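You operate a simulated robot arm through the tools that you are given. There is no shell and no other tool. Be economical: measure what you need, move in short steps, check, and stop when the job is done.

The job below is to be done with a simulated two-armed robot. You get a single attempt, and the scene is never put back.

Task
Put the wall clock back to 7 o'clock and turn the calendar to Sunday.
Fine: within a minute and a half; slide the battery cover shut; hold the calendar while you turn its knob, then stand it on the wall shelf.

Only the result counts: the job must be done as asked and must still hold three seconds after the hand-in. Knocking over, shifting, dropping, spilling or breaking anything else fails it. Lids that push on must go on centred and level and be pressed home; caps that screw on are set level and turned clockwise until they are tight.

Robot
Two 7-joint arms with two-finger parallel grippers on one trunk, on a base that drives. Base frame: it is fixed to the floor where the robot stands at the start and does not move with it; the origin is under the middle of the robot, x ahead of it, y to its left, z up. Units: mm, rad, N and s.
The left shoulder is at the start at [60, 143, 837], the right one opposite. With the tool pointing down near the work surface each hand reaches from about 280 to 720 mm from the robot's upright axis, wherever it stands, measured 20 degrees to its own side. Places, roughly: day knob [500, 0, 900]; wall shelf top [700, 100, 1200]; battery cover [700, 400, 1400]; clock knob [700, 200, 1400]; wall clock [800, 300, 1500]. Payload 1.57 kg a hand.
The TCP of each hand is the grasp point between the finger pads, 30 mm short of the fingertips. In the tool frame z runs along the fingers and y along their closing line. The gripper opens to 110 mm. The fingers are 24 mm wide and 12 mm thick; the gripper's body (48 by 112 mm) begins 78 mm behind the TCP.
Orientation is that of the tool frame in the base frame, as a unit quaternion [w, x, y, z]. With the fingers straight down and closing along the base's y, the tool's x points along the base's -x, its y along +y and its z along -z.

Tools
- The arms move only by the tool send_rows. It takes "left_increments", "right_increments" or both (then of equal length, played together; a hand with none holds still); each is a list of rows, each a list of 7 numbers: the turn, a rotation vector about the tool's x, y, z in degrees, then the shift along the tool's x, y, z in mm, then the closure in counts, from 0 (fully open) to 255 (shut). In form: [[wx, wy, wz, x, y, z, hand], ...]. A call has 1 to 12 rows; each row shifts and turns the commanded pose from where the row before left it, along the tool's axes as they then stand. Rows are played at 5 a second. More than 50 mm and 0.15 rad between two rows, or a gripper value outside its range, and nothing of the call is played. Where a pose cannot be reached the arm comes as near as it can. A force on the tool above 40 N (or 10 N above the force at the start of the call, whichever is more), or a blocked arm, ends the call early, and 0.2 s more pass. Each finger travels about 45 mm/s and halts on what it meets, pressing with about 27 N; the grip force reading is that of the motor and also rises with nothing between the fingers. The clock runs only during rows and for 0.2 s after the last one: add rows that do not move to give the fingers time. It gives the time, the measured TCP pose, the force on the tool (base axes), the opening and the grip force at its end, in the units of the frame above (readings bear some noise), and new pictures: "views" is both (left out), scene, wrist or none (wrist: the cameras of the hands that moved).
- Cameras (640 x 400 px; columns grow to the right, rows downward): "scene" is now at [57.4, 21.4, 1479.7]; the picture's right is [0.22, -0.97, 0.00], its down [-0.46, -0.11, -0.88] and it looks along [0.86, 0.20, -0.47] (base axes); focal length 214 px, centre (320, 200). "left" rides on the left gripper at [70, -16, -141] in its tool frame; the picture's right is [0.23, 0.97, 0.00], its down [-0.85, 0.20, -0.48] and it looks along [-0.47, 0.11, 0.88] (tool axes); focal length 222 px, centre (320, 200). "right" rides on the right gripper at [70, 16, -141] in its tool frame; the picture's right is [-0.23, 0.97, 0.00], its down [-0.85, -0.20, -0.48] and it looks along [-0.47, -0.11, 0.88] (tool axes); focal length 222 px, centre (320, 200). There is no depth. A picture from a camera that has moved, and an enlarged one, comes with that camera's place and axes in the base frame and with its lens.
- move_column(by): slides the trunk up (or, below 0, down) by that many mm; the arms and the scene camera ride with it, the base frame stays. It gives what a move gives, with no picture.
- steer(legs): drives the robot by 1 to 6 legs, each [ahead, left, turn to the left] in mm, mm and rad, along the robot's own axes; the way and the turn of a leg run together, so that a leg with both is an arc; at most 1500 mm and 3.142 rad a leg. The arms and the cameras ride along, it lands a little off, and it stops where it bumps. It gives what a move gives, and a new picture of the scene camera.
- aim_head(pan, tilt): turns the head with the scene camera to pan (to the left, within 1.501 rad either way) and tilt (down, from -0.506 to 1.204), counted from straight ahead of the robot. It gives what a move gives, and a new picture of the scene camera.
- inspect(camera, box): a new picture of the part [left, top, right, bottom] of that camera's present view, enlarged. It takes no simulated time.
- sign_off(): hands the job in; it is judged then, once.

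Work in short steps. Places have to be worked out from the pictures, the camera data and where the tool is seen: move nearer, look again, correct. Check each grasp and each placing, and mend what went wrong. You have 120 turns and 260 pictures in all, those below and enlarged ones among them. Open the grippers and draw the arms clear of the work before you hand the job in, unless the task says otherwise; then end with one line.

The tools are called after "Emit:" by a JSON object that holds its "api" and its "payload". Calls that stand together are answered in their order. send_rows: Moves the arms, as the interface text tells. Its arguments: {"type":"object","properties":{"left_increments":{"type":"array","items":{"type":"array","items":{"type":"number"}}},"right_increments":{"type":"array","items":{"type":"array","items":{"type":"number"}}},"views":{"type":"string","enum":["both","scene","wrist","none"]}},"required":[]} The other tools are called the same way: move_column (by) slides the trunk up or down; steer (legs) drives the base; aim_head (pan, tilt) turns the head that bears the scene camera; inspect (camera, box) takes an enlarged picture of a part of a camera's view; sign_off () hands the job in.

At the start:

```text
t: 0.0
left_position: [489.2, 386.0, 999.8]
left_orientation: [0.001, 0.0, 1.0, 0.001]
left_force: [0.4, 0.0, -0.2]
left_width: 109.9
left_grip_force: 0.0
right_position: [459.5, -40.9, 998.8]
right_orientation: [-0.001, 0.001, 1.0, 0.0]
right_force: [0.8, 0.0, 0.1]
right_width: 109.7
right_grip_force: 0.0
trunk travel left (down, up): [-436.0, 154.0]
robot x, y, heading: [1.5, -0.5, 0.002]
head pan, tilt: [0.227, 0.487]
```

scene: 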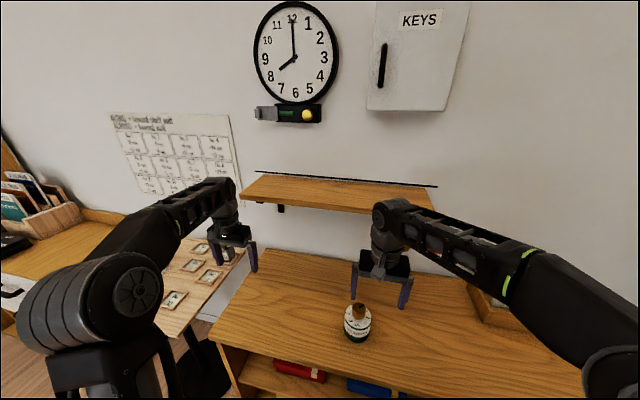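
right: 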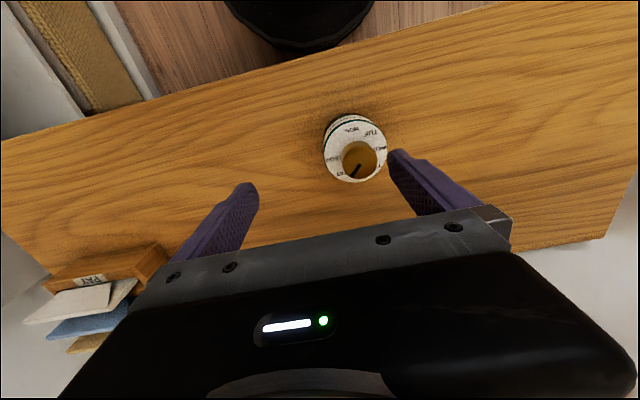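
left: 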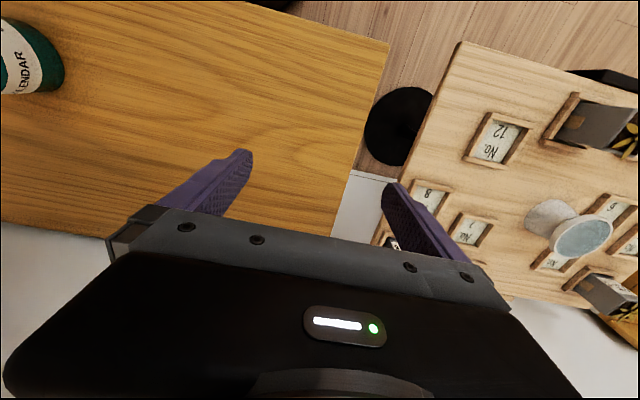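

The clock appears to read 8:00; a calendar cylinder stands on the desk. I look closer at each.

Emit:
{"api": "inspect", "payload": {"camera": "scene", "box": [240, 0, 350, 130]}}

Emit:
{"api": "inspect", "payload": {"camera": "scene", "box": [320, 280, 400, 350]}}

Emit:
{"api": "inspect", "payload": {"camera": "right", "box": [310, 100, 410, 190]}}

Emit:
{"api": "inspect", "payload": {"camera": "scene", "box": [220, 90, 460, 240]}}

```text
3.08 times, centred on (295, 65) of scene
camera zoom: at [57.4, 21.4, 1479.7], right [0.22, -0.97, 0.0], down [-0.46, -0.11, -0.88], along [0.86, 0.2, -0.47], focal length 660 px, centre (397, 615)
```

zoom: 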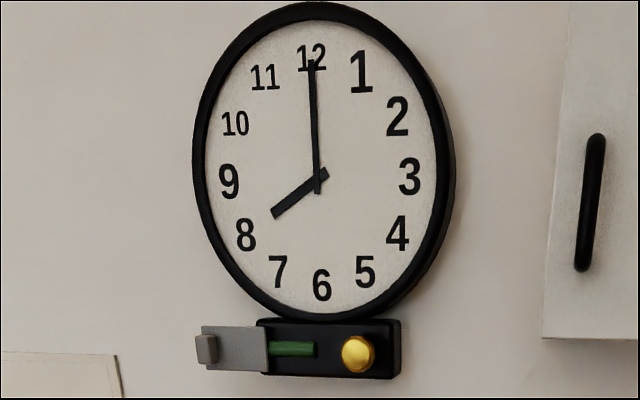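

```text
5.71 times, centred on (360, 315) of scene
camera zoom: at [57.4, 21.4, 1479.7], right [0.22, -0.97, 0.0], down [-0.46, -0.11, -0.88], along [0.86, 0.2, -0.47], focal length 1226 px, centre (91, -457)
```

zoom: 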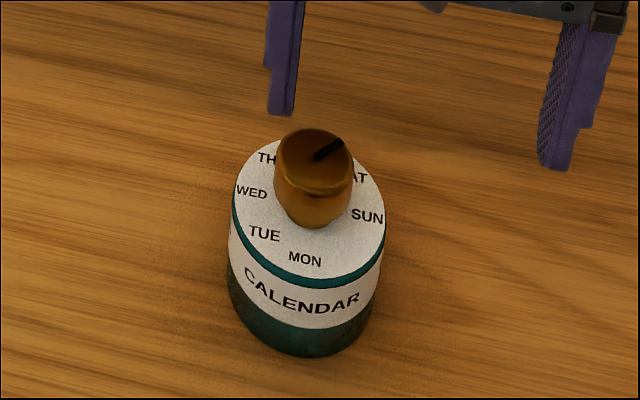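

```text
4.44 times, centred on (360, 145) of right
camera zoom: at [389.6, -24.4, 1139.9], right [0.23, 0.97, 0.0], down [0.85, -0.2, 0.48], along [0.47, -0.11, -0.88], focal length 987 px, centre (142, 444)
```

zoom: 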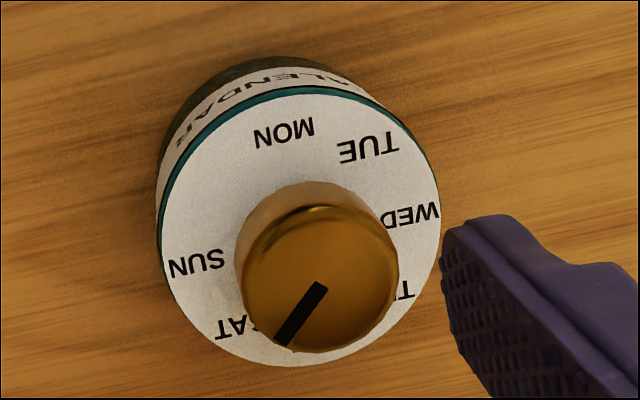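

```text
2.67 times, centred on (340, 165) of scene
camera zoom: at [57.4, 21.4, 1479.7], right [0.22, -0.97, 0.0], down [-0.46, -0.11, -0.88], along [0.86, 0.2, -0.47], focal length 572 px, centre (267, 293)
```

zoom: 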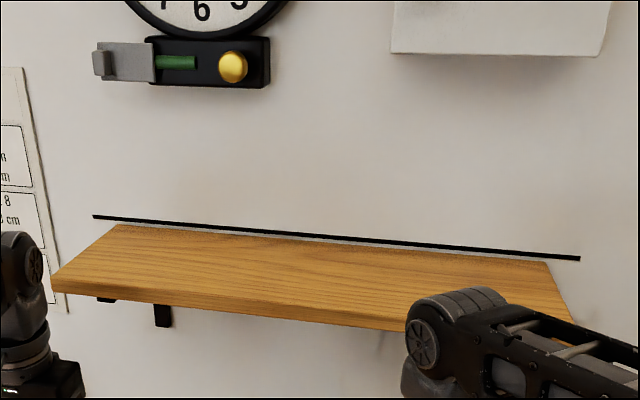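

The calendar stands near (464, -3), about 76 mm across, top at ~876, knob up to ~925. The pointer sits at SAT, so SUN is about 51° clockwise from above. I shift the right hand aside and reorient the left hand (yaw 40°, fingers pitched forward) for a side grip.

Emit:
{"api": "send_rows", "payload": {"left_increments": [[0, 0, 8, 0, 0, 0, 0], [0, 0, 8, 0, 0, 0, 0], [0, 0, 8, 0, 0, 0, 0], [0, 0, 8, 0, 0, 0, 0], [0, 0, 8, 0, 0, 0, 0], [0, -8, 0, 0, 0, 0, 0], [0, -8, 0, 0, 0, 0, 0], [0, -8, 0, 0, 0, 0, 0], [0, -8, 0, 0, 0, 0, 0], [0, -8, 0, 0, 0, 0, 0], [0, -8, 0, 0, 0, 0, 0], [0, -8, 0, 0, 0, 0, 0]], "right_increments": [[0, 0, 0, 0, -40, 0, 0], [0, 0, 0, 0, -40, 0, 0], [0, 0, 0, 0, -40, 0, 0], [0, 0, 0, 0, -40, 0, 0], [0, 0, 0, 0, 0, 0, 0], [0, 0, 0, 0, 0, 0, 0], [0, 0, 0, 0, 0, 0, 0], [0, 0, 0, 0, 0, 0, 0], [0, 0, 0, 0, 0, 0, 0], [0, 0, 0, 0, 0, 0, 0], [0, 0, 0, 0, 0, 0, 0], [0, 0, 0, 0, 0, 0, 0]], "views": "both"}}

```text
t: 2.6
left_position: [488.0, 387.5, 999.5]
left_orientation: [0.443, 0.301, 0.829, -0.16]
left_force: [0.1, 0.0, 0.3]
left_width: 110.0
left_grip_force: 0.0
right_position: [457.9, -201.1, 1000.3]
right_orientation: [0.0, 0.001, 1.0, 0.0]
right_force: [0.0, -0.9, 0.1]
right_width: 109.8
right_grip_force: 0.0
trunk travel left (down, up): [-436.0, 154.0]
robot x, y, heading: [-0.1, -0.6, -0.0]
head pan, tilt: [0.227, 0.487]
camera scene: at [57.4, 21.7, 1479.7], right [0.22, -0.97, 0.0], down [-0.46, -0.11, -0.88], along [0.86, 0.2, -0.47], focal length 214 px, centre (320, 200)
camera right: at [387.9, -184.7, 1140.3], right [0.23, 0.97, 0.0], down [0.85, -0.2, 0.48], along [0.47, -0.11, -0.88], focal length 222 px, centre (320, 200)
camera left: at [359.2, 474.3, 1018.7], right [0.53, 0.83, -0.19], down [0.19, 0.1, 0.98], along [0.83, -0.55, -0.1], focal length 222 px, centre (320, 200)
```

scene: 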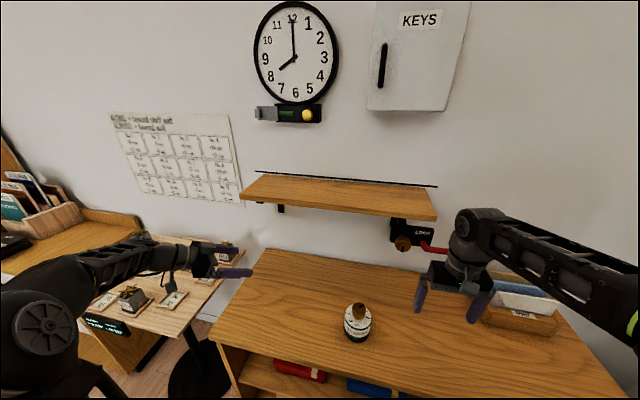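
right: 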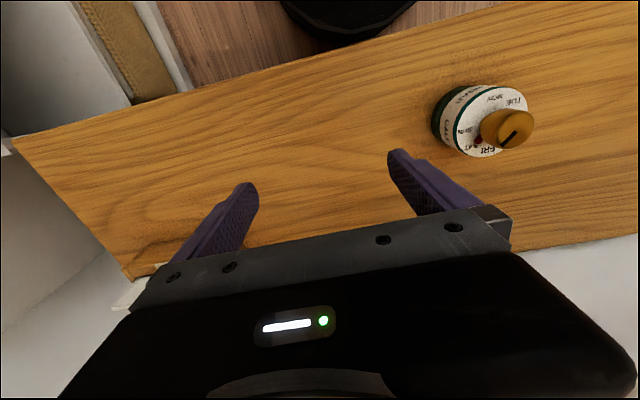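
left: 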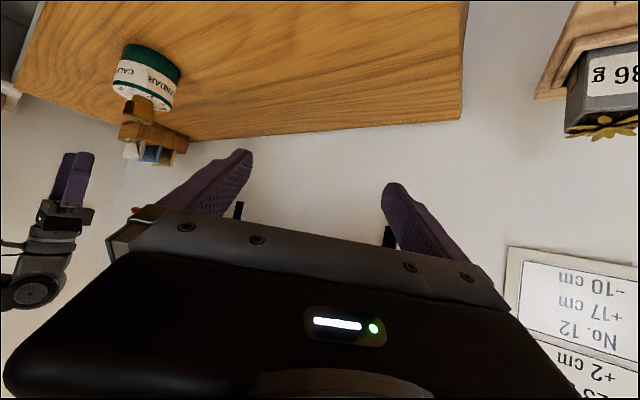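

Orientation worked. I inspect the calendar top from the right camera for the pointer and to refine position.

Emit:
{"api": "inspect", "payload": {"camera": "right", "box": [420, 70, 550, 170]}}

Emit:
{"api": "inspect", "payload": {"camera": "scene", "box": [310, 280, 410, 350]}}

```text
4.00 times, centred on (485, 120) of right
camera zoom: at [387.9, -184.7, 1140.3], right [0.23, 0.97, 0.0], down [0.85, -0.2, 0.48], along [0.47, -0.11, -0.88], focal length 888 px, centre (-340, 520)
```

zoom: 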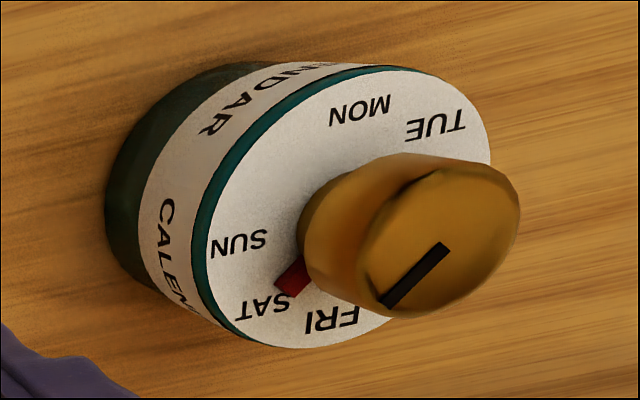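

```text
5.71 times, centred on (360, 315) of scene
camera zoom: at [57.4, 21.7, 1479.7], right [0.22, -0.97, 0.0], down [-0.46, -0.11, -0.88], along [0.86, 0.2, -0.47], focal length 1226 px, centre (91, -457)
```

zoom: 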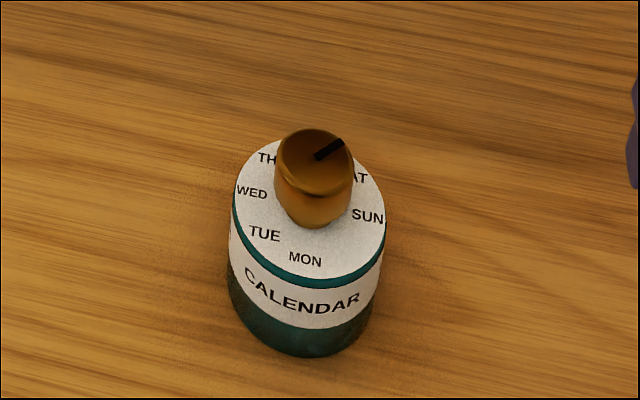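

The red marker on the knob's foot also points to SAT. I bring the left hand to a standoff behind and above the calendar.

Emit:
{"api": "send_rows", "payload": {"left_increments": [[0, 0, 0, -6.7, -30.5, 17, 0], [0, 0, 0, -6.7, -30.5, 17, 0], [0, 0, 0, -6.7, -30.5, 17, 0], [0, 0, 0, -6.7, -30.5, 17, 0], [0, 0, 0, -6.7, -30.5, 17, 0], [0, 0, 0, -6.7, -30.5, 17, 0], [0, 0, 0, -6.7, -30.5, 17, 0], [0, 0, 0, -6.7, -30.5, 17, 0], [0, 0, 0, -6.7, -30.5, 17, 0], [0, 0, 0, -6.7, -30.5, 17, 0], [0, 0, 0, 0, 0, 0, 0]], "views": "both"}}

```text
t: 5.0
left_position: [439.6, 40.2, 964.9]
left_orientation: [0.439, 0.302, 0.831, -0.161]
left_force: [0.1, -0.6, 0.4]
left_width: 110.1
left_grip_force: 0.2
left hand out of reach, approached as far as the arm can: row 9, 10
right_position: [457.3, -201.6, 999.4]
right_orientation: [0.0, 0.0, 1.0, -0.001]
right_force: [-0.1, 0.6, 0.0]
right_width: 110.0
right_grip_force: 0.1
trunk travel left (down, up): [-436.0, 154.0]
robot x, y, heading: [-2.4, -2.0, 0.003]
head pan, tilt: [0.227, 0.487]
camera scene: at [57.2, 21.5, 1479.7], right [0.22, -0.97, 0.0], down [-0.46, -0.11, -0.88], along [0.86, 0.2, -0.47], focal length 214 px, centre (320, 200)
camera left: at [311.4, 126.8, 985.3], right [0.53, 0.83, -0.19], down [0.19, 0.1, 0.98], along [0.83, -0.55, -0.11], focal length 222 px, centre (320, 200)
```

scene: 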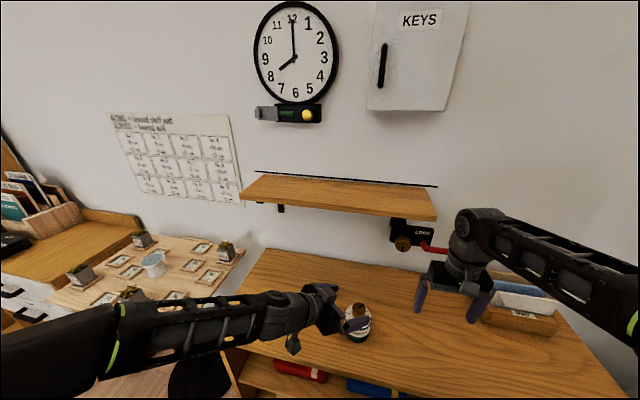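
left: 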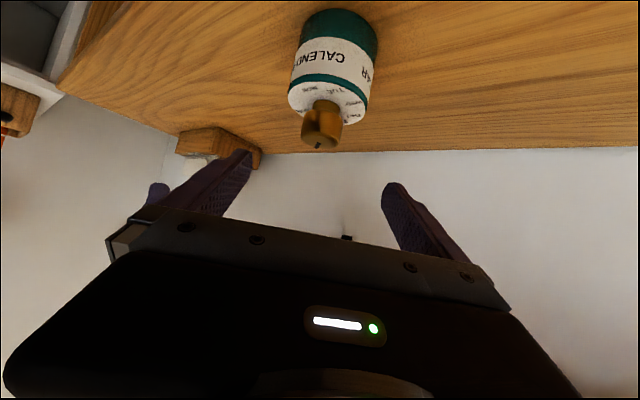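

The left arm is too folded here, so I back the robot 110 mm away from the desk.

Emit:
{"api": "steer", "payload": {"legs": [[-110, 0, 0]]}}

Emit:
{"api": "inspect", "payload": {"camera": "left", "box": [260, 0, 420, 150]}}

Emit:
{"api": "inspect", "payload": {"camera": "scene", "box": [320, 270, 420, 340]}}

```text
t: 6.2
left_position: [328.1, 38.9, 965.4]
left_orientation: [0.441, 0.303, 0.83, -0.161]
left_force: [-0.3, -0.4, -0.3]
left_width: 109.9
left_grip_force: 0.0
right_position: [344.6, -200.6, 1000.6]
right_orientation: [0.001, 0.0, 1.0, -0.001]
right_force: [-0.3, -0.2, 0.1]
right_width: 110.3
right_grip_force: 0.0
trunk travel left (down, up): [-436.0, 154.0]
robot x, y, heading: [-113.7, 0.2, 0.002]
head pan, tilt: [0.227, 0.487]
camera scene: at [-55.8, 21.4, 1479.8], right [0.23, -0.97, 0.0], down [-0.46, -0.11, -0.88], along [0.86, 0.2, -0.47], focal length 214 px, centre (320, 200)
```

scene: 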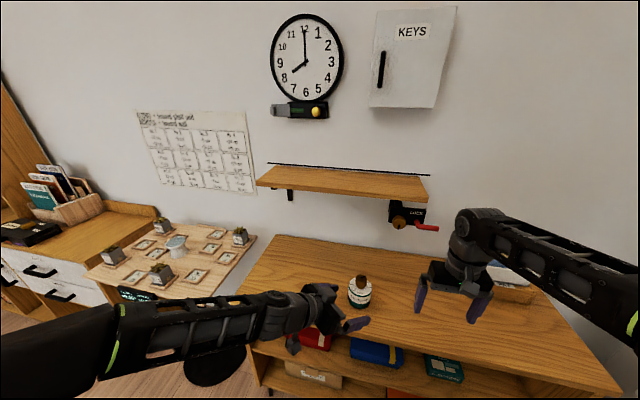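

```text
2.67 times, centred on (340, 75) of left
camera zoom: at [198.9, 126.9, 985.9], right [0.53, 0.83, -0.19], down [0.19, 0.1, 0.98], along [0.83, -0.55, -0.11], focal length 592 px, centre (267, 533)
```

zoom: 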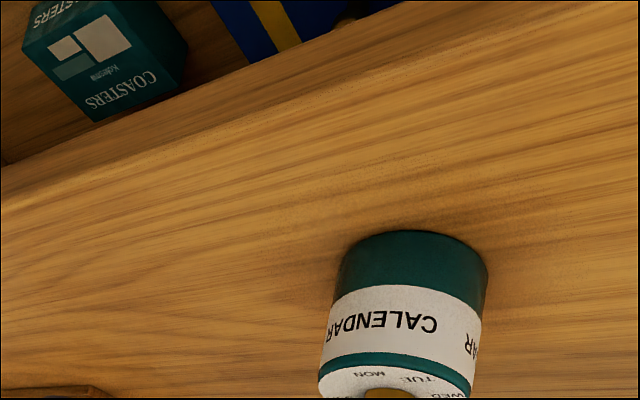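

```text
5.71 times, centred on (370, 305) of scene
camera zoom: at [-55.8, 21.4, 1479.8], right [0.23, -0.97, 0.0], down [-0.46, -0.11, -0.88], along [0.86, 0.2, -0.47], focal length 1226 px, centre (34, -400)
```

zoom: 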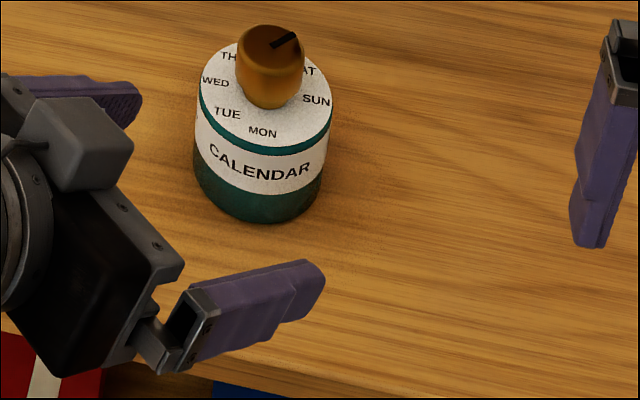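

Calendar axis at about (476, 1), knob top ~916. I bring the open left hand over it at z≈970.

Emit:
{"api": "send_rows", "payload": {"left_increments": [[0, 0, 0, -20.3, 16.5, 27.9, 0], [0, 0, 0, -20.3, 16.5, 27.9, 0], [0, 0, 0, -20.3, 16.5, 27.9, 0], [0, 0, 0, -20.3, 16.5, 27.9, 0], [0, 0, 0, 0, 0, 0, 0]], "views": "both"}}

```text
t: 7.4
left_position: [462.9, 0.9, 968.0]
left_orientation: [0.44, 0.303, 0.83, -0.159]
left_force: [0.4, -0.5, -0.5]
left_width: 110.1
left_grip_force: 0.2
left hand out of reach, approached as far as the arm can: row 4
right_position: [345.4, -203.4, 1000.5]
right_orientation: [0.001, 0.0, 1.0, 0.001]
right_force: [-1.3, 0.0, 0.1]
right_width: 109.7
right_grip_force: 0.0
trunk travel left (down, up): [-436.0, 154.0]
robot x, y, heading: [-110.6, -1.1, -0.001]
head pan, tilt: [0.227, 0.487]
camera scene: at [-55.0, 19.8, 1479.8], right [0.22, -0.97, 0.0], down [-0.46, -0.1, -0.88], along [0.86, 0.2, -0.47], focal length 214 px, centre (320, 200)
camera left: at [334.7, 89.0, 988.6], right [0.53, 0.83, -0.19], down [0.19, 0.1, 0.98], along [0.83, -0.55, -0.11], focal length 222 px, centre (320, 200)
```

scene: 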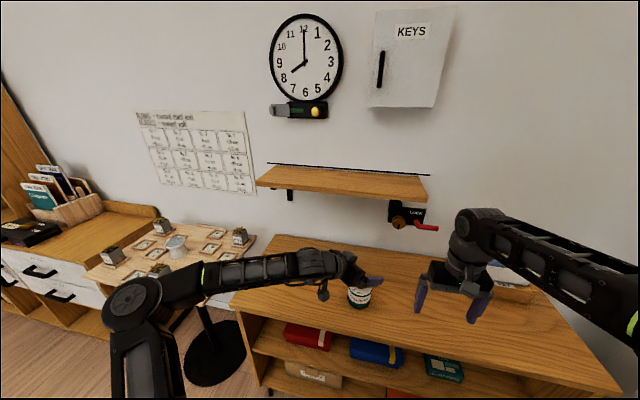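
left: 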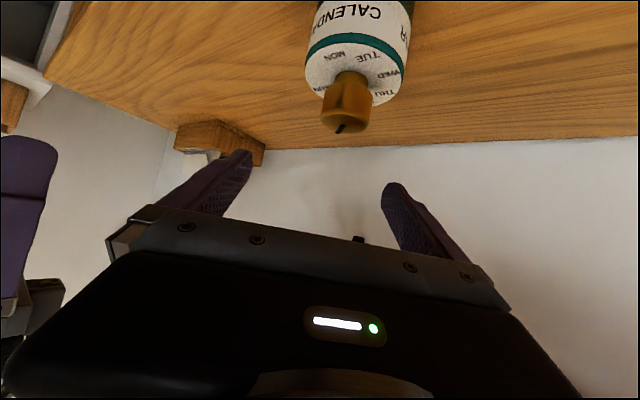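

The left arm hits a limit with this yaw. I yaw the hand back 30° (more straight ahead) and retry the last bit.

Emit:
{"api": "send_rows", "payload": {"left_increments": [[-6.2, 0, -4.2, 0, 0, 0, 0], [-6.2, 0, -4.2, 0, 0, 0, 0], [-6.2, 0, -4.2, 0, 0, 0, 0], [-6.2, 0, -4.2, 0, 0, 0, 0], [0, 0, 0, 0, 0, 0, 0]], "views": "both"}}

```text
t: 8.6
left_position: [472.5, 64.3, 1034.5]
left_orientation: [0.465, 0.105, 0.877, -0.057]
left_force: [-0.9, 0.4, 0.9]
left_width: 109.9
left_grip_force: 0.0
left hand out of reach, approached as far as the arm can: row 1, 2, 3, 4
right_position: [346.0, -201.0, 999.0]
right_orientation: [0.0, 0.0, 1.0, 0.0]
right_force: [-0.5, 0.3, -0.3]
right_width: 110.1
right_grip_force: 0.1
trunk travel left (down, up): [-436.0, 154.0]
robot x, y, heading: [-115.7, -0.1, -0.003]
head pan, tilt: [0.227, 0.487]
camera scene: at [-53.8, 21.2, 1479.6], right [0.23, -0.97, 0.0], down [-0.46, -0.11, -0.88], along [0.86, 0.2, -0.47], focal length 214 px, centre (320, 200)
camera left: at [317.8, 85.6, 1054.1], right [0.11, 0.98, -0.19], down [0.13, 0.17, 0.98], along [0.99, -0.13, -0.11], focal length 222 px, centre (320, 200)
```

scene: 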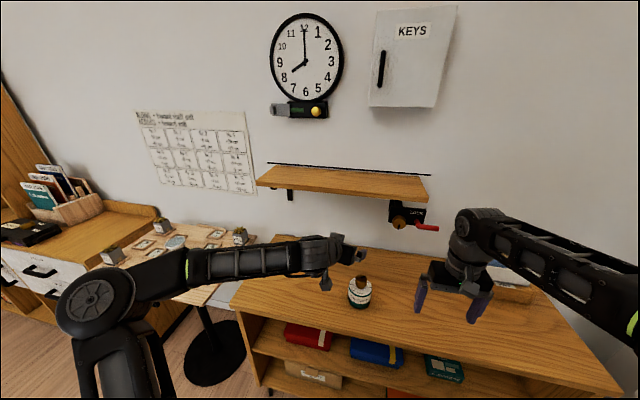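
left: 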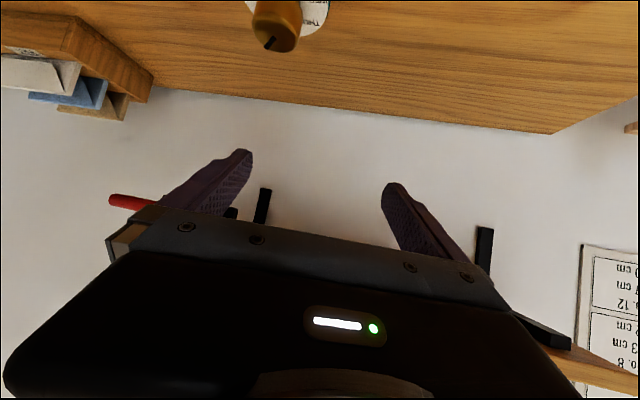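

The arm wanted to come higher relative to the shoulder, so lowering the trunk should help. First I pull the left hand back clear of the calendar.

Emit:
{"api": "send_rows", "payload": {"left_increments": [[0, 0, 0, 20, 5, -29.4, 0], [0, 0, 0, 20, 5, -29.4, 0], [0, 0, 0, 20, 5, -29.4, 0], [0, 0, 0, 0, 0, 0, 0]], "views": "none"}}

Emit:
{"api": "move_column", "payload": {"by": -120}}

```text
t: 9.6
left_position: [373.0, 104.3, 1034.1]
left_orientation: [0.465, 0.107, 0.877, -0.056]
left_force: [0.9, -0.5, -0.3]
left_width: 110.0
left_grip_force: 0.1
right_position: [347.5, -201.6, 1000.1]
right_orientation: [-0.001, 0.0, 1.0, 0.0]
right_force: [0.2, 0.2, 0.3]
right_width: 109.8
right_grip_force: 0.1
trunk travel left (down, up): [-436.0, 154.0]
robot x, y, heading: [-114.5, 1.2, -0.002]
head pan, tilt: [0.227, 0.487]
```

```text
t: 11.1
left_position: [372.8, 104.4, 912.8]
left_orientation: [0.465, 0.105, 0.877, -0.056]
left_force: [0.1, 0.6, -0.3]
left_width: 109.9
left_grip_force: 0.0
right_position: [346.3, -200.7, 881.1]
right_orientation: [-0.001, 0.0, 1.0, 0.0]
right_force: [0.2, 0.6, -0.6]
right_width: 109.7
right_grip_force: 0.1
trunk travel left (down, up): [-316.0, 274.0]
robot x, y, heading: [-110.4, 3.4, 0.002]
head pan, tilt: [0.227, 0.487]
```

Now I move the left hand to 120 mm behind the calendar at grasp height.

Emit:
{"api": "send_rows", "payload": {"left_increments": [[0, 0, 0, 18.4, -25, 14.5, 0], [0, 0, 0, 18.4, -25, 14.5, 0], [0, 0, 0, 18.4, -25, 14.5, 0], [0, 0, 0, 0, 0, 0, 0]], "views": "both"}}

```text
t: 12.1
left_position: [359.4, 29.1, 843.1]
left_orientation: [0.465, 0.106, 0.877, -0.056]
left_force: [-0.1, -0.1, 0.7]
left_width: 110.0
left_grip_force: 0.0
right_position: [346.2, -202.7, 880.9]
right_orientation: [0.0, 0.001, 1.0, 0.0]
right_force: [0.6, 0.4, 0.0]
right_width: 109.9
right_grip_force: 0.0
trunk travel left (down, up): [-316.0, 274.0]
robot x, y, heading: [-113.4, 1.4, 0.001]
head pan, tilt: [0.227, 0.487]
camera scene: at [-54.2, 21.2, 1359.7], right [0.23, -0.97, 0.0], down [-0.46, -0.11, -0.88], along [0.86, 0.2, -0.47], focal length 214 px, centre (320, 200)
camera left: at [205.2, 49.7, 863.8], right [0.11, 0.98, -0.19], down [0.13, 0.17, 0.98], along [0.99, -0.13, -0.11], focal length 222 px, centre (320, 200)
```

scene: 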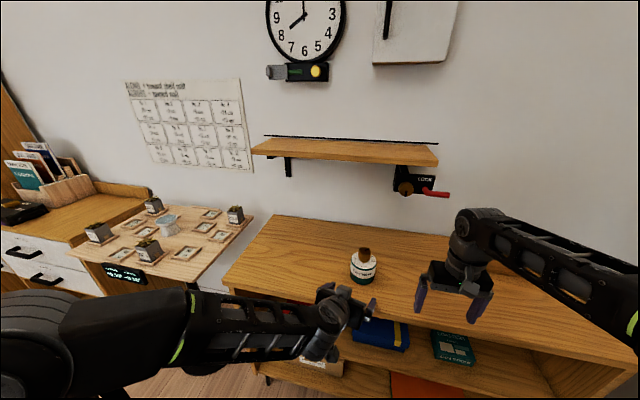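
left: 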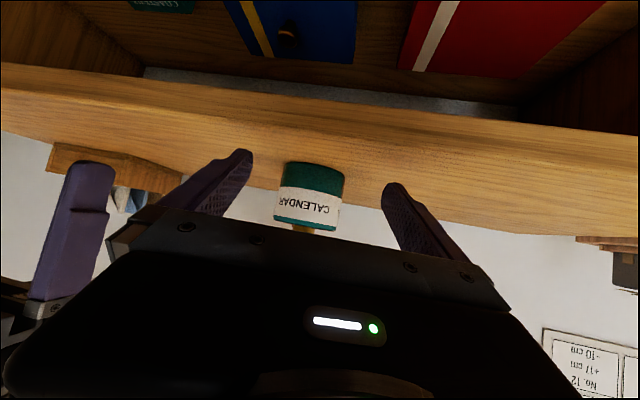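

Aligned: the calendar sits centred between the fingers. I advance horizontally in two stages.

Emit:
{"api": "send_rows", "payload": {"left_increments": [[0, 0, 0, -16.4, 0, 24.2, 0], [0, 0, 0, -16.4, 0, 24.2, 0], [0, 0, 0, -10, 0, 14.8, 0], [0, 0, 0, 0, 0, 0, 0]], "views": "both"}}

```text
t: 13.1
left_position: [435.5, 11.3, 842.8]
left_orientation: [0.466, 0.106, 0.877, -0.056]
left_force: [0.4, 0.1, -0.1]
left_width: 109.9
left_grip_force: 0.0
right_position: [346.7, -201.5, 879.5]
right_orientation: [0.001, 0.0, 1.0, 0.0]
right_force: [0.7, 0.1, -0.2]
right_width: 109.7
right_grip_force: 0.1
trunk travel left (down, up): [-316.0, 274.0]
robot x, y, heading: [-113.9, -1.8, 0.0]
head pan, tilt: [0.227, 0.487]
camera scene: at [-54.2, 21.3, 1359.7], right [0.23, -0.97, 0.0], down [-0.46, -0.11, -0.88], along [0.86, 0.2, -0.47], focal length 214 px, centre (320, 200)
camera left: at [280.1, 33.6, 862.3], right [0.11, 0.98, -0.19], down [0.13, 0.17, 0.98], along [0.99, -0.13, -0.11], focal length 222 px, centre (320, 200)
```

scene: 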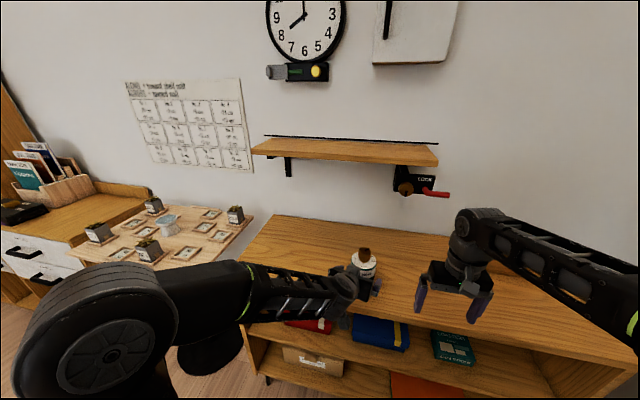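
left: 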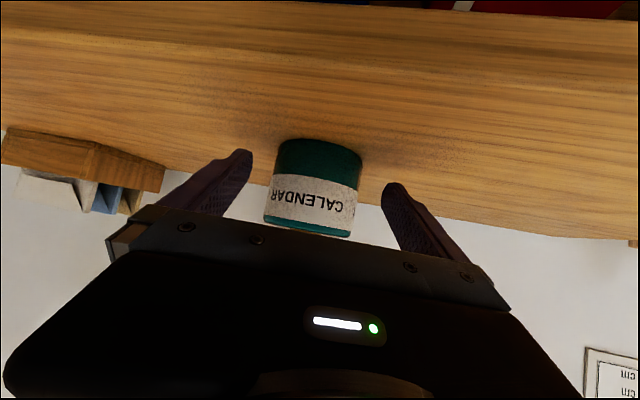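

Centred still; advance the last 41 mm.

Emit:
{"api": "send_rows", "payload": {"left_increments": [[0, 0, 0, -11.5, 0, 17, 0], [0, 0, 0, -11.5, 0, 17, 0], [0, 0, 0, 0, 0, 0, 0]], "views": "both"}}

Emit:
{"api": "inspect", "payload": {"camera": "scene", "box": [310, 230, 410, 300]}}

```text
t: 13.9
left_position: [475.8, 5.0, 844.9]
left_orientation: [0.465, 0.107, 0.877, -0.058]
left_force: [-0.5, 0.2, 0.3]
left_width: 110.3
left_grip_force: 0.0
right_position: [346.3, -200.5, 879.8]
right_orientation: [-0.001, -0.001, 1.0, 0.0]
right_force: [0.4, -0.2, 0.0]
right_width: 109.9
right_grip_force: 0.0
trunk travel left (down, up): [-316.0, 274.0]
robot x, y, heading: [-111.6, -3.0, -0.002]
head pan, tilt: [0.227, 0.487]
camera scene: at [-54.2, 21.3, 1359.7], right [0.23, -0.97, 0.0], down [-0.46, -0.11, -0.88], along [0.86, 0.2, -0.47], focal length 214 px, centre (320, 200)
camera left: at [320.8, 26.3, 864.5], right [0.11, 0.98, -0.19], down [0.13, 0.17, 0.98], along [0.99, -0.13, -0.11], focal length 222 px, centre (320, 200)
```

scene: 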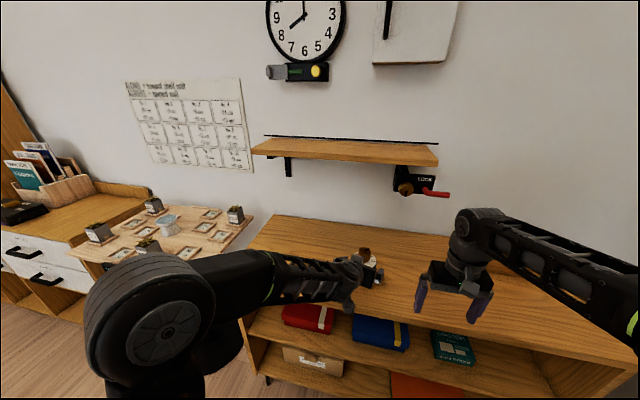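
left: 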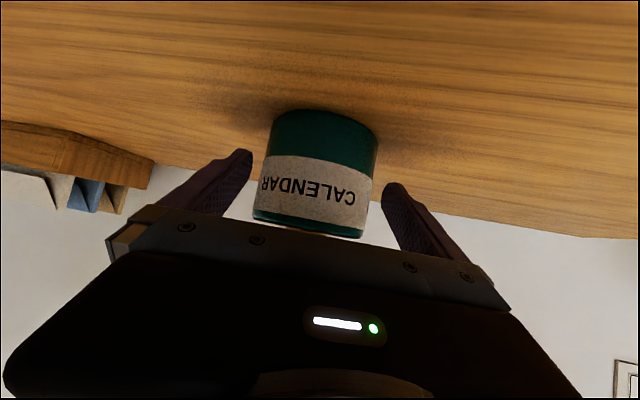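

```text
5.71 times, centred on (360, 265) of scene
camera zoom: at [-54.2, 21.3, 1359.7], right [0.23, -0.97, 0.0], down [-0.46, -0.11, -0.88], along [0.86, 0.2, -0.47], focal length 1226 px, centre (91, -171)
```

zoom: 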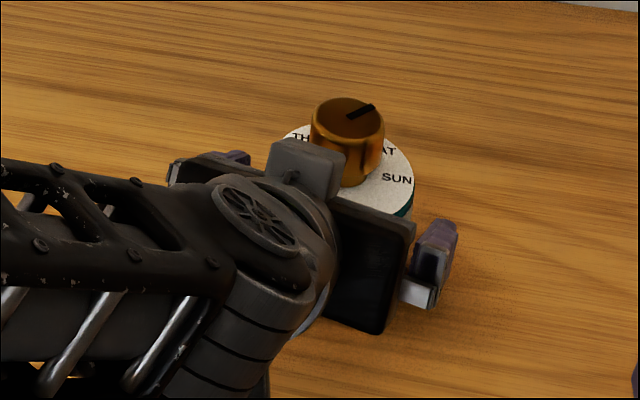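

The fingers straddle the body. I close the left gripper.

Emit:
{"api": "send_rows", "payload": {"left_increments": [[0, 0, 0, 0, 0, 0, 40], [0, 0, 0, 0, 0, 0, 80], [0, 0, 0, 0, 0, 0, 150], [0, 0, 0, 0, 0, 0, 255], [0, 0, 0, 0, 0, 0, 255]], "views": "both"}}

Emit:
{"api": "inspect", "payload": {"camera": "scene", "box": [320, 230, 400, 290]}}

```text
t: 15.1
left_position: [474.2, 5.4, 843.7]
left_orientation: [0.465, 0.107, 0.877, -0.057]
left_force: [-0.3, -2.1, 0.0]
left_width: 78.7
left_grip_force: 27.2
right_position: [346.7, -201.9, 880.0]
right_orientation: [0.0, 0.0, 1.0, 0.0]
right_force: [0.0, 0.1, -0.1]
right_width: 110.1
right_grip_force: 0.1
trunk travel left (down, up): [-316.0, 274.0]
robot x, y, heading: [-110.8, -1.6, -0.001]
head pan, tilt: [0.227, 0.487]
camera scene: at [-54.3, 21.1, 1359.7], right [0.23, -0.97, 0.0], down [-0.46, -0.11, -0.88], along [0.86, 0.2, -0.47], focal length 214 px, centre (320, 200)
camera left: at [320.5, 26.2, 864.6], right [0.11, 0.98, -0.19], down [0.13, 0.17, 0.98], along [0.99, -0.13, -0.11], focal length 222 px, centre (320, 200)
```

scene: 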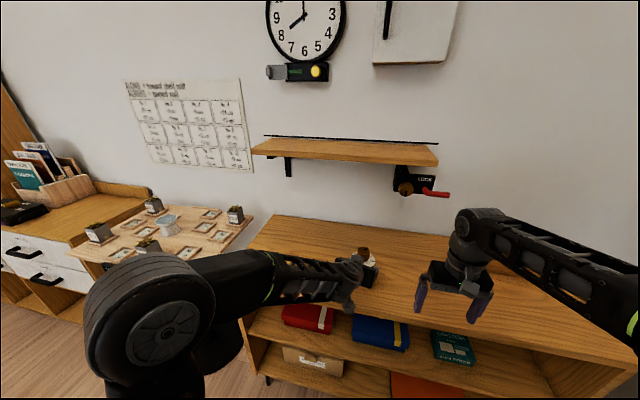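
left: 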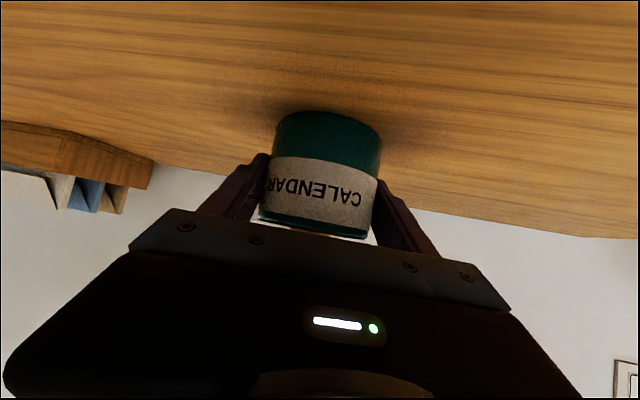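

```text
6.67 times, centred on (360, 260) of scene
camera zoom: at [-54.3, 21.1, 1359.7], right [0.23, -0.97, 0.0], down [-0.46, -0.11, -0.88], along [0.86, 0.2, -0.47], focal length 1430 px, centre (53, -200)
```

zoom: 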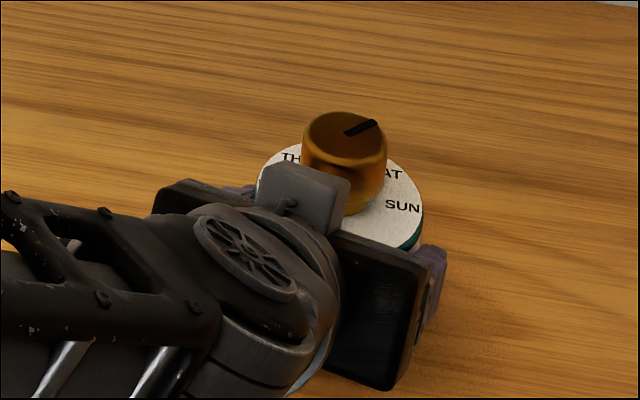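

Held firmly (78.7 mm, 27 N). Now the right hand: up, over the knob at about (472, 5), pre-rotated 25° counter-clockwise.

Emit:
{"api": "send_rows", "payload": {"right_increments": [[0, 0, 0, 0, 0, -40, 0], [0, 0, 0, 0, 0, -40, 0], [0, 0, 0, 0, 0, -30, 0], [0, 0, 0, -21, 34.3, 0, 0], [0, 0, 0, -21, 34.3, 0, 0], [0, 0, 0, -21, 34.3, 0, 0], [0, 0, 0, -21, 34.3, 0, 0], [0, 0, 0, -21, 34.3, 0, 0], [0, 0, 0, -21, 34.3, 0, 0], [0, 0, -8.4, 0, 0, 0, 0], [0, 0, -8.4, 0, 0, 0, 0], [0, 0, -8.4, 0, 0, 0, 0]], "views": "both"}}

Emit:
{"api": "inspect", "payload": {"camera": "scene", "box": [310, 210, 410, 290]}}

```text
t: 17.7
left_position: [474.0, 5.6, 843.3]
left_orientation: [0.465, 0.107, 0.877, -0.057]
left_force: [-0.1, 2.1, 2.2]
left_width: 78.7
left_grip_force: 27.3
right_position: [403.4, -105.8, 889.7]
right_orientation: [0.0, -0.219, 0.976, 0.0]
right_force: [-0.5, -0.6, 0.7]
right_width: 109.8
right_grip_force: 0.0
right hand out of reach, approached as far as the arm can: row 1, 2, 3, 6, 7, 8, 9
trunk travel left (down, up): [-316.0, 274.0]
robot x, y, heading: [-110.0, -1.9, 0.001]
head pan, tilt: [0.227, 0.487]
camera scene: at [-54.4, 21.6, 1359.7], right [0.23, -0.97, 0.0], down [-0.46, -0.11, -0.88], along [0.86, 0.2, -0.47], focal length 214 px, centre (320, 200)
camera right: at [333.4, -120.6, 1029.8], right [-0.21, 0.98, 0.0], down [0.86, 0.19, 0.48], along [0.47, 0.1, -0.88], focal length 222 px, centre (320, 200)
```

scene: 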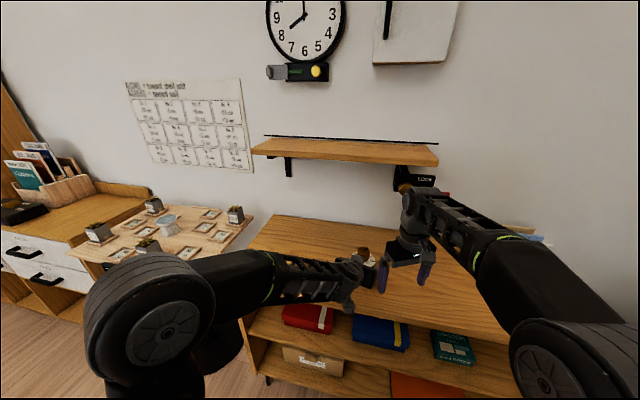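
right: 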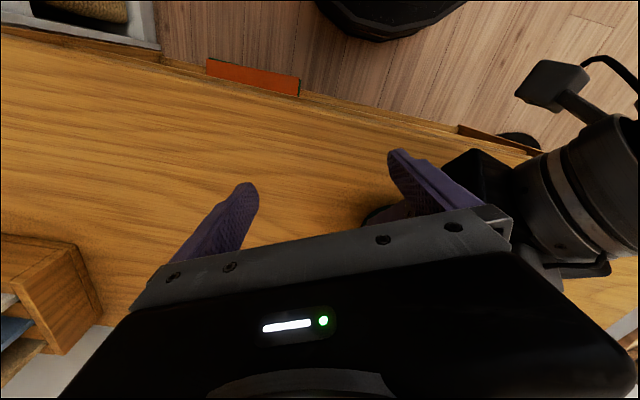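

```text
5.00 times, centred on (360, 250) of scene
camera zoom: at [-54.4, 21.6, 1359.7], right [0.23, -0.97, 0.0], down [-0.46, -0.11, -0.88], along [0.86, 0.2, -0.47], focal length 1072 px, centre (120, -50)
```

zoom: 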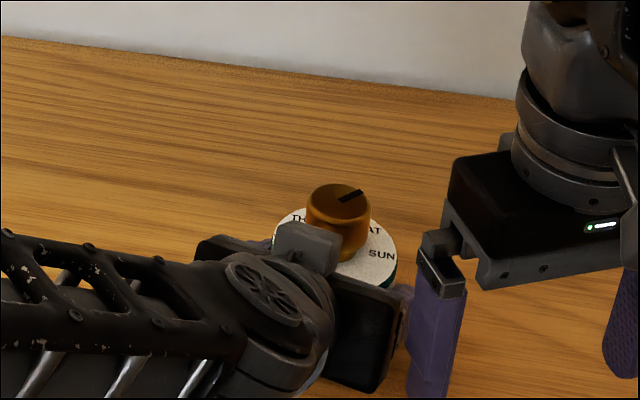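

The right arm can't reach that high relative to its shoulder. I'll move it aside, raise the trunk (lifting the held calendar), then lower the left hand relative to the shoulder.

Emit:
{"api": "send_rows", "payload": {"right_increments": [[0, 0, 0, 10, -40, 0, 0], [0, 0, 0, 10, -40, 0, 0], [0, 0, 0, 0, 0, 0, 0]], "views": "none"}}

Emit:
{"api": "move_column", "payload": {"by": 100}}

```text
t: 18.5
left_position: [475.0, 4.3, 845.0]
left_orientation: [0.466, 0.106, 0.877, -0.057]
left_force: [-0.4, 0.7, 2.2]
left_width: 78.8
left_grip_force: 26.6
right_position: [418.5, -187.5, 889.1]
right_orientation: [0.003, -0.217, 0.976, -0.001]
right_force: [0.0, 0.5, 0.1]
right_width: 110.0
right_grip_force: 0.1
trunk travel left (down, up): [-316.0, 274.0]
robot x, y, heading: [-113.0, -1.5, -0.002]
head pan, tilt: [0.227, 0.487]
```

```text
t: 19.8
left_position: [475.0, 5.4, 943.5]
left_orientation: [0.465, 0.106, 0.877, -0.057]
left_force: [-0.2, -0.6, -3.7]
left_width: 78.8
left_grip_force: 27.0
right_position: [420.4, -187.2, 989.5]
right_orientation: [0.003, -0.218, 0.976, -0.001]
right_force: [0.9, 0.1, 0.3]
right_width: 109.9
right_grip_force: 0.0
trunk travel left (down, up): [-416.0, 174.0]
robot x, y, heading: [-109.7, 2.1, 0.0]
head pan, tilt: [0.227, 0.487]
```

Calendar lifted (~0.35 kg). Lower the left hand 80 mm relative to the trunk.

Emit:
{"api": "send_rows", "payload": {"left_increments": [[0, 0, 0, 16.6, 0, 11.2, 255], [0, 0, 0, 16.6, 0, 11.2, 255], [0, 0, 0, 16.6, 0, 11.2, 255], [0, 0, 0, 16.6, 0, 11.2, 255], [0, 0, 0, 0, 0, 0, 255]], "views": "both"}}

```text
t: 21.0
left_position: [474.4, 4.4, 863.7]
left_orientation: [0.466, 0.107, 0.877, -0.057]
left_force: [-0.3, -0.6, -3.5]
left_width: 78.5
left_grip_force: 27.0
right_position: [419.1, -187.8, 989.4]
right_orientation: [0.003, -0.218, 0.976, -0.002]
right_force: [-0.5, -0.2, 0.0]
right_width: 109.9
right_grip_force: 0.2
trunk travel left (down, up): [-416.0, 174.0]
robot x, y, heading: [-110.2, -1.4, -0.002]
head pan, tilt: [0.227, 0.487]
camera scene: at [-53.9, 21.4, 1459.7], right [0.23, -0.97, 0.0], down [-0.46, -0.11, -0.88], along [0.86, 0.2, -0.47], focal length 214 px, centre (320, 200)
camera left: at [320.0, 26.1, 883.5], right [0.11, 0.98, -0.19], down [0.13, 0.17, 0.98], along [0.99, -0.13, -0.11], focal length 222 px, centre (320, 200)
```

scene: 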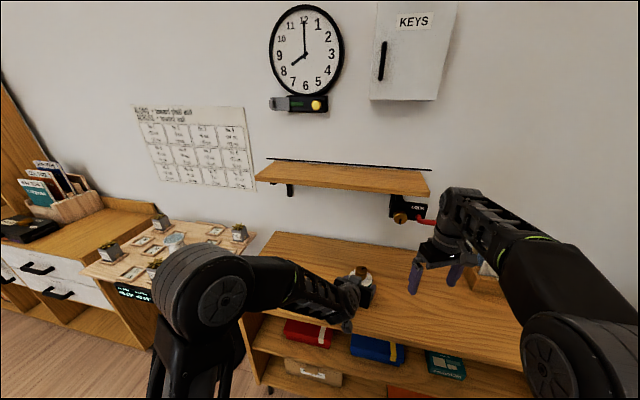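
left: 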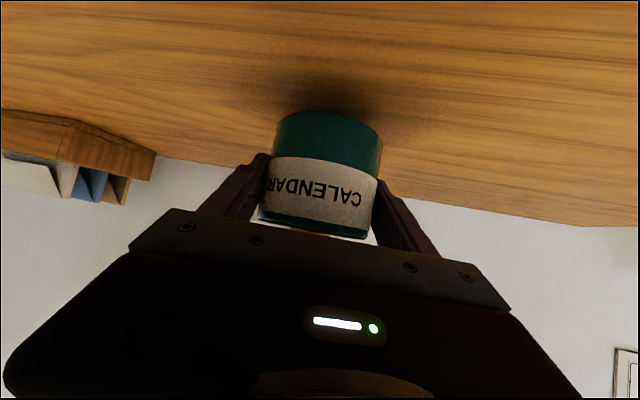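

That worked well. I repeat it: trunk up another 80, left down 75, right down to keep clear height.

Emit:
{"api": "move_column", "payload": {"by": 80}}

Emit:
{"api": "send_rows", "payload": {"left_increments": [[0, 0, 0, 16.6, 0, 11.2, 255], [0, 0, 0, 16.6, 0, 11.2, 255], [0, 0, 0, 16.6, 0, 11.2, 255], [0, 0, 0, 12.4, 0, 8.4, 255], [0, 0, 0, 0, 0, 0, 255]], "right_increments": [[0, 0, 0, 0, 0, 20, 0], [0, 0, 0, 0, 0, 20, 0], [0, 0, 0, 0, 0, 20, 0], [0, 0, 0, 0, 0, 20, 0], [0, 0, 0, 0, 0, 0, 0]], "views": "both"}}

Emit:
{"api": "inspect", "payload": {"camera": "scene", "box": [310, 240, 410, 310]}}

```text
t: 22.2
left_position: [474.1, 5.3, 942.4]
left_orientation: [0.465, 0.106, 0.877, -0.057]
left_force: [0.2, -0.2, -3.5]
left_width: 78.9
left_grip_force: 26.9
right_position: [417.9, -186.9, 1069.3]
right_orientation: [0.003, -0.218, 0.976, -0.001]
right_force: [-0.6, -0.4, 0.3]
right_width: 109.9
right_grip_force: 0.1
trunk travel left (down, up): [-496.0, 94.0]
robot x, y, heading: [-113.8, 0.7, 0.0]
head pan, tilt: [0.227, 0.487]
```

```text
t: 23.4
left_position: [473.2, 3.9, 867.8]
left_orientation: [0.465, 0.106, 0.877, -0.057]
left_force: [-0.1, 0.5, -4.2]
left_width: 78.7
left_grip_force: 27.4
right_position: [420.6, -188.7, 990.3]
right_orientation: [0.003, -0.218, 0.976, -0.001]
right_force: [0.4, -0.3, 0.2]
right_width: 109.8
right_grip_force: 0.1
trunk travel left (down, up): [-496.0, 94.0]
robot x, y, heading: [-112.7, 2.2, 0.001]
head pan, tilt: [0.227, 0.487]
camera scene: at [-54.0, 21.4, 1539.7], right [0.23, -0.97, 0.0], down [-0.46, -0.11, -0.88], along [0.86, 0.2, -0.47], focal length 214 px, centre (320, 200)
camera right: at [349.3, -202.9, 1129.7], right [-0.21, 0.98, 0.0], down [0.86, 0.18, 0.48], along [0.47, 0.1, -0.87], focal length 222 px, centre (320, 200)
camera left: at [319.4, 24.9, 887.8], right [0.11, 0.98, -0.19], down [0.13, 0.17, 0.98], along [0.99, -0.13, -0.11], focal length 222 px, centre (320, 200)
```

scene: 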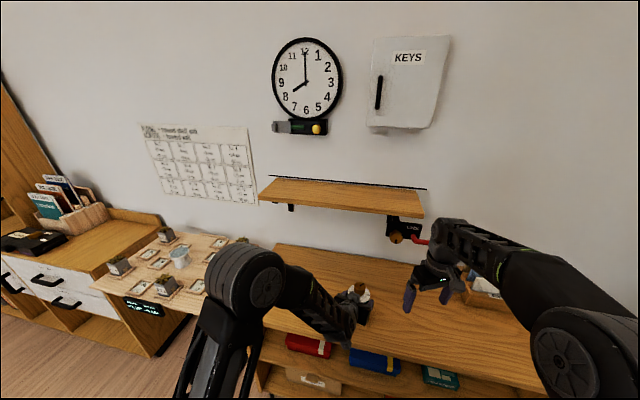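
right: 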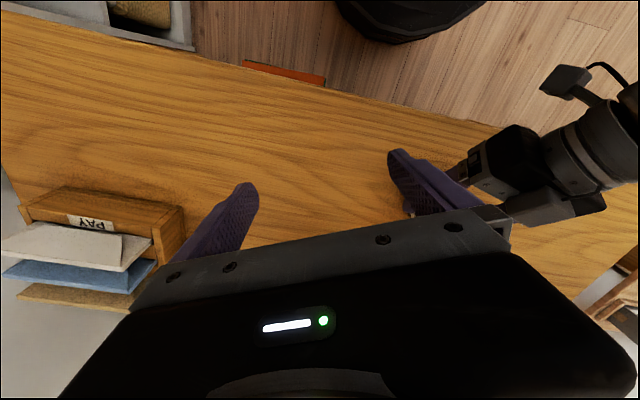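
left: 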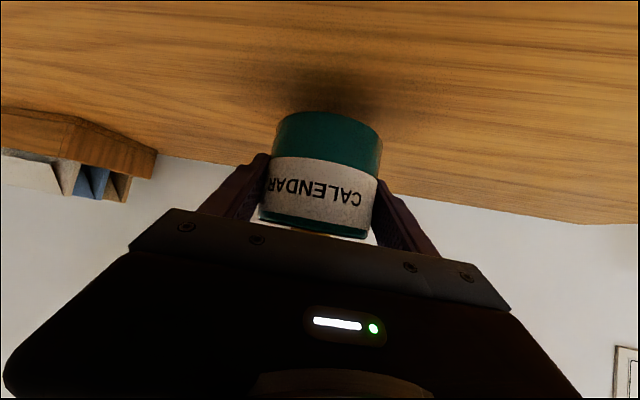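

```text
5.71 times, centred on (360, 275) of scene
camera zoom: at [-54.0, 21.4, 1539.7], right [0.23, -0.97, 0.0], down [-0.46, -0.11, -0.88], along [0.86, 0.2, -0.47], focal length 1226 px, centre (91, -229)
```

zoom: 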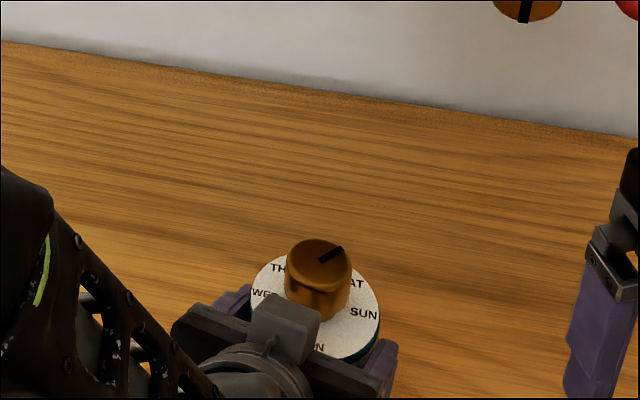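

Now move the right hand over the knob at z≈990.

Emit:
{"api": "send_rows", "payload": {"right_increments": [[0, 0, 0, -26.3, 30.3, 0, 0], [0, 0, 0, -26.3, 30.3, 0, 0], [0, 0, 0, -26.3, 30.3, 0, 0], [0, 0, 0, -26.3, 30.3, 0, 0], [0, 0, 0, -26.3, 30.3, 0, 0], [0, 0, 0, 0, 0, 0, 0]], "views": "both"}}

```text
t: 24.8
left_position: [473.4, 4.1, 868.5]
left_orientation: [0.466, 0.106, 0.877, -0.057]
left_force: [0.9, 0.6, -3.7]
left_width: 78.6
left_grip_force: 27.3
right_position: [473.2, 6.3, 989.4]
right_orientation: [0.003, -0.218, 0.976, -0.001]
right_force: [-0.8, -0.3, -0.8]
right_width: 110.1
right_grip_force: 0.0
trunk travel left (down, up): [-496.0, 94.0]
robot x, y, heading: [-111.5, 1.4, 0.001]
head pan, tilt: [0.227, 0.487]
camera scene: at [-53.9, 21.1, 1539.7], right [0.22, -0.97, 0.0], down [-0.46, -0.11, -0.88], along [0.86, 0.2, -0.47], focal length 214 px, centre (320, 200)
camera right: at [402.7, -9.0, 1128.9], right [-0.21, 0.98, 0.0], down [0.86, 0.18, 0.48], along [0.47, 0.1, -0.88], focal length 222 px, centre (320, 200)
```

scene: 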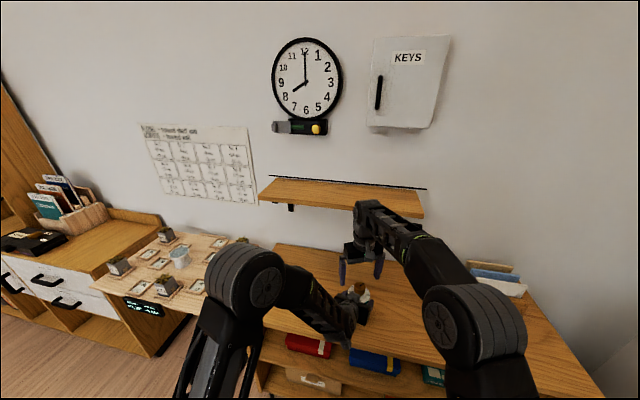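
right: 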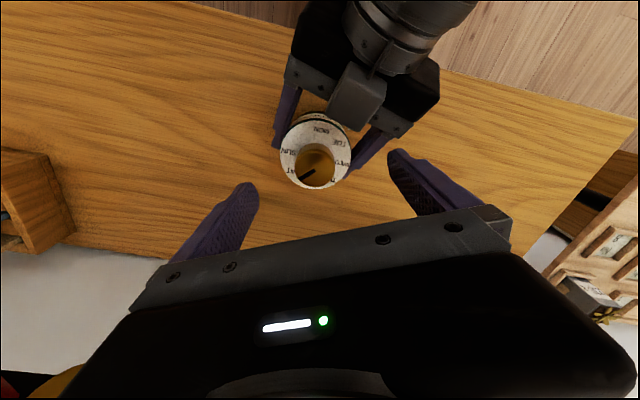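

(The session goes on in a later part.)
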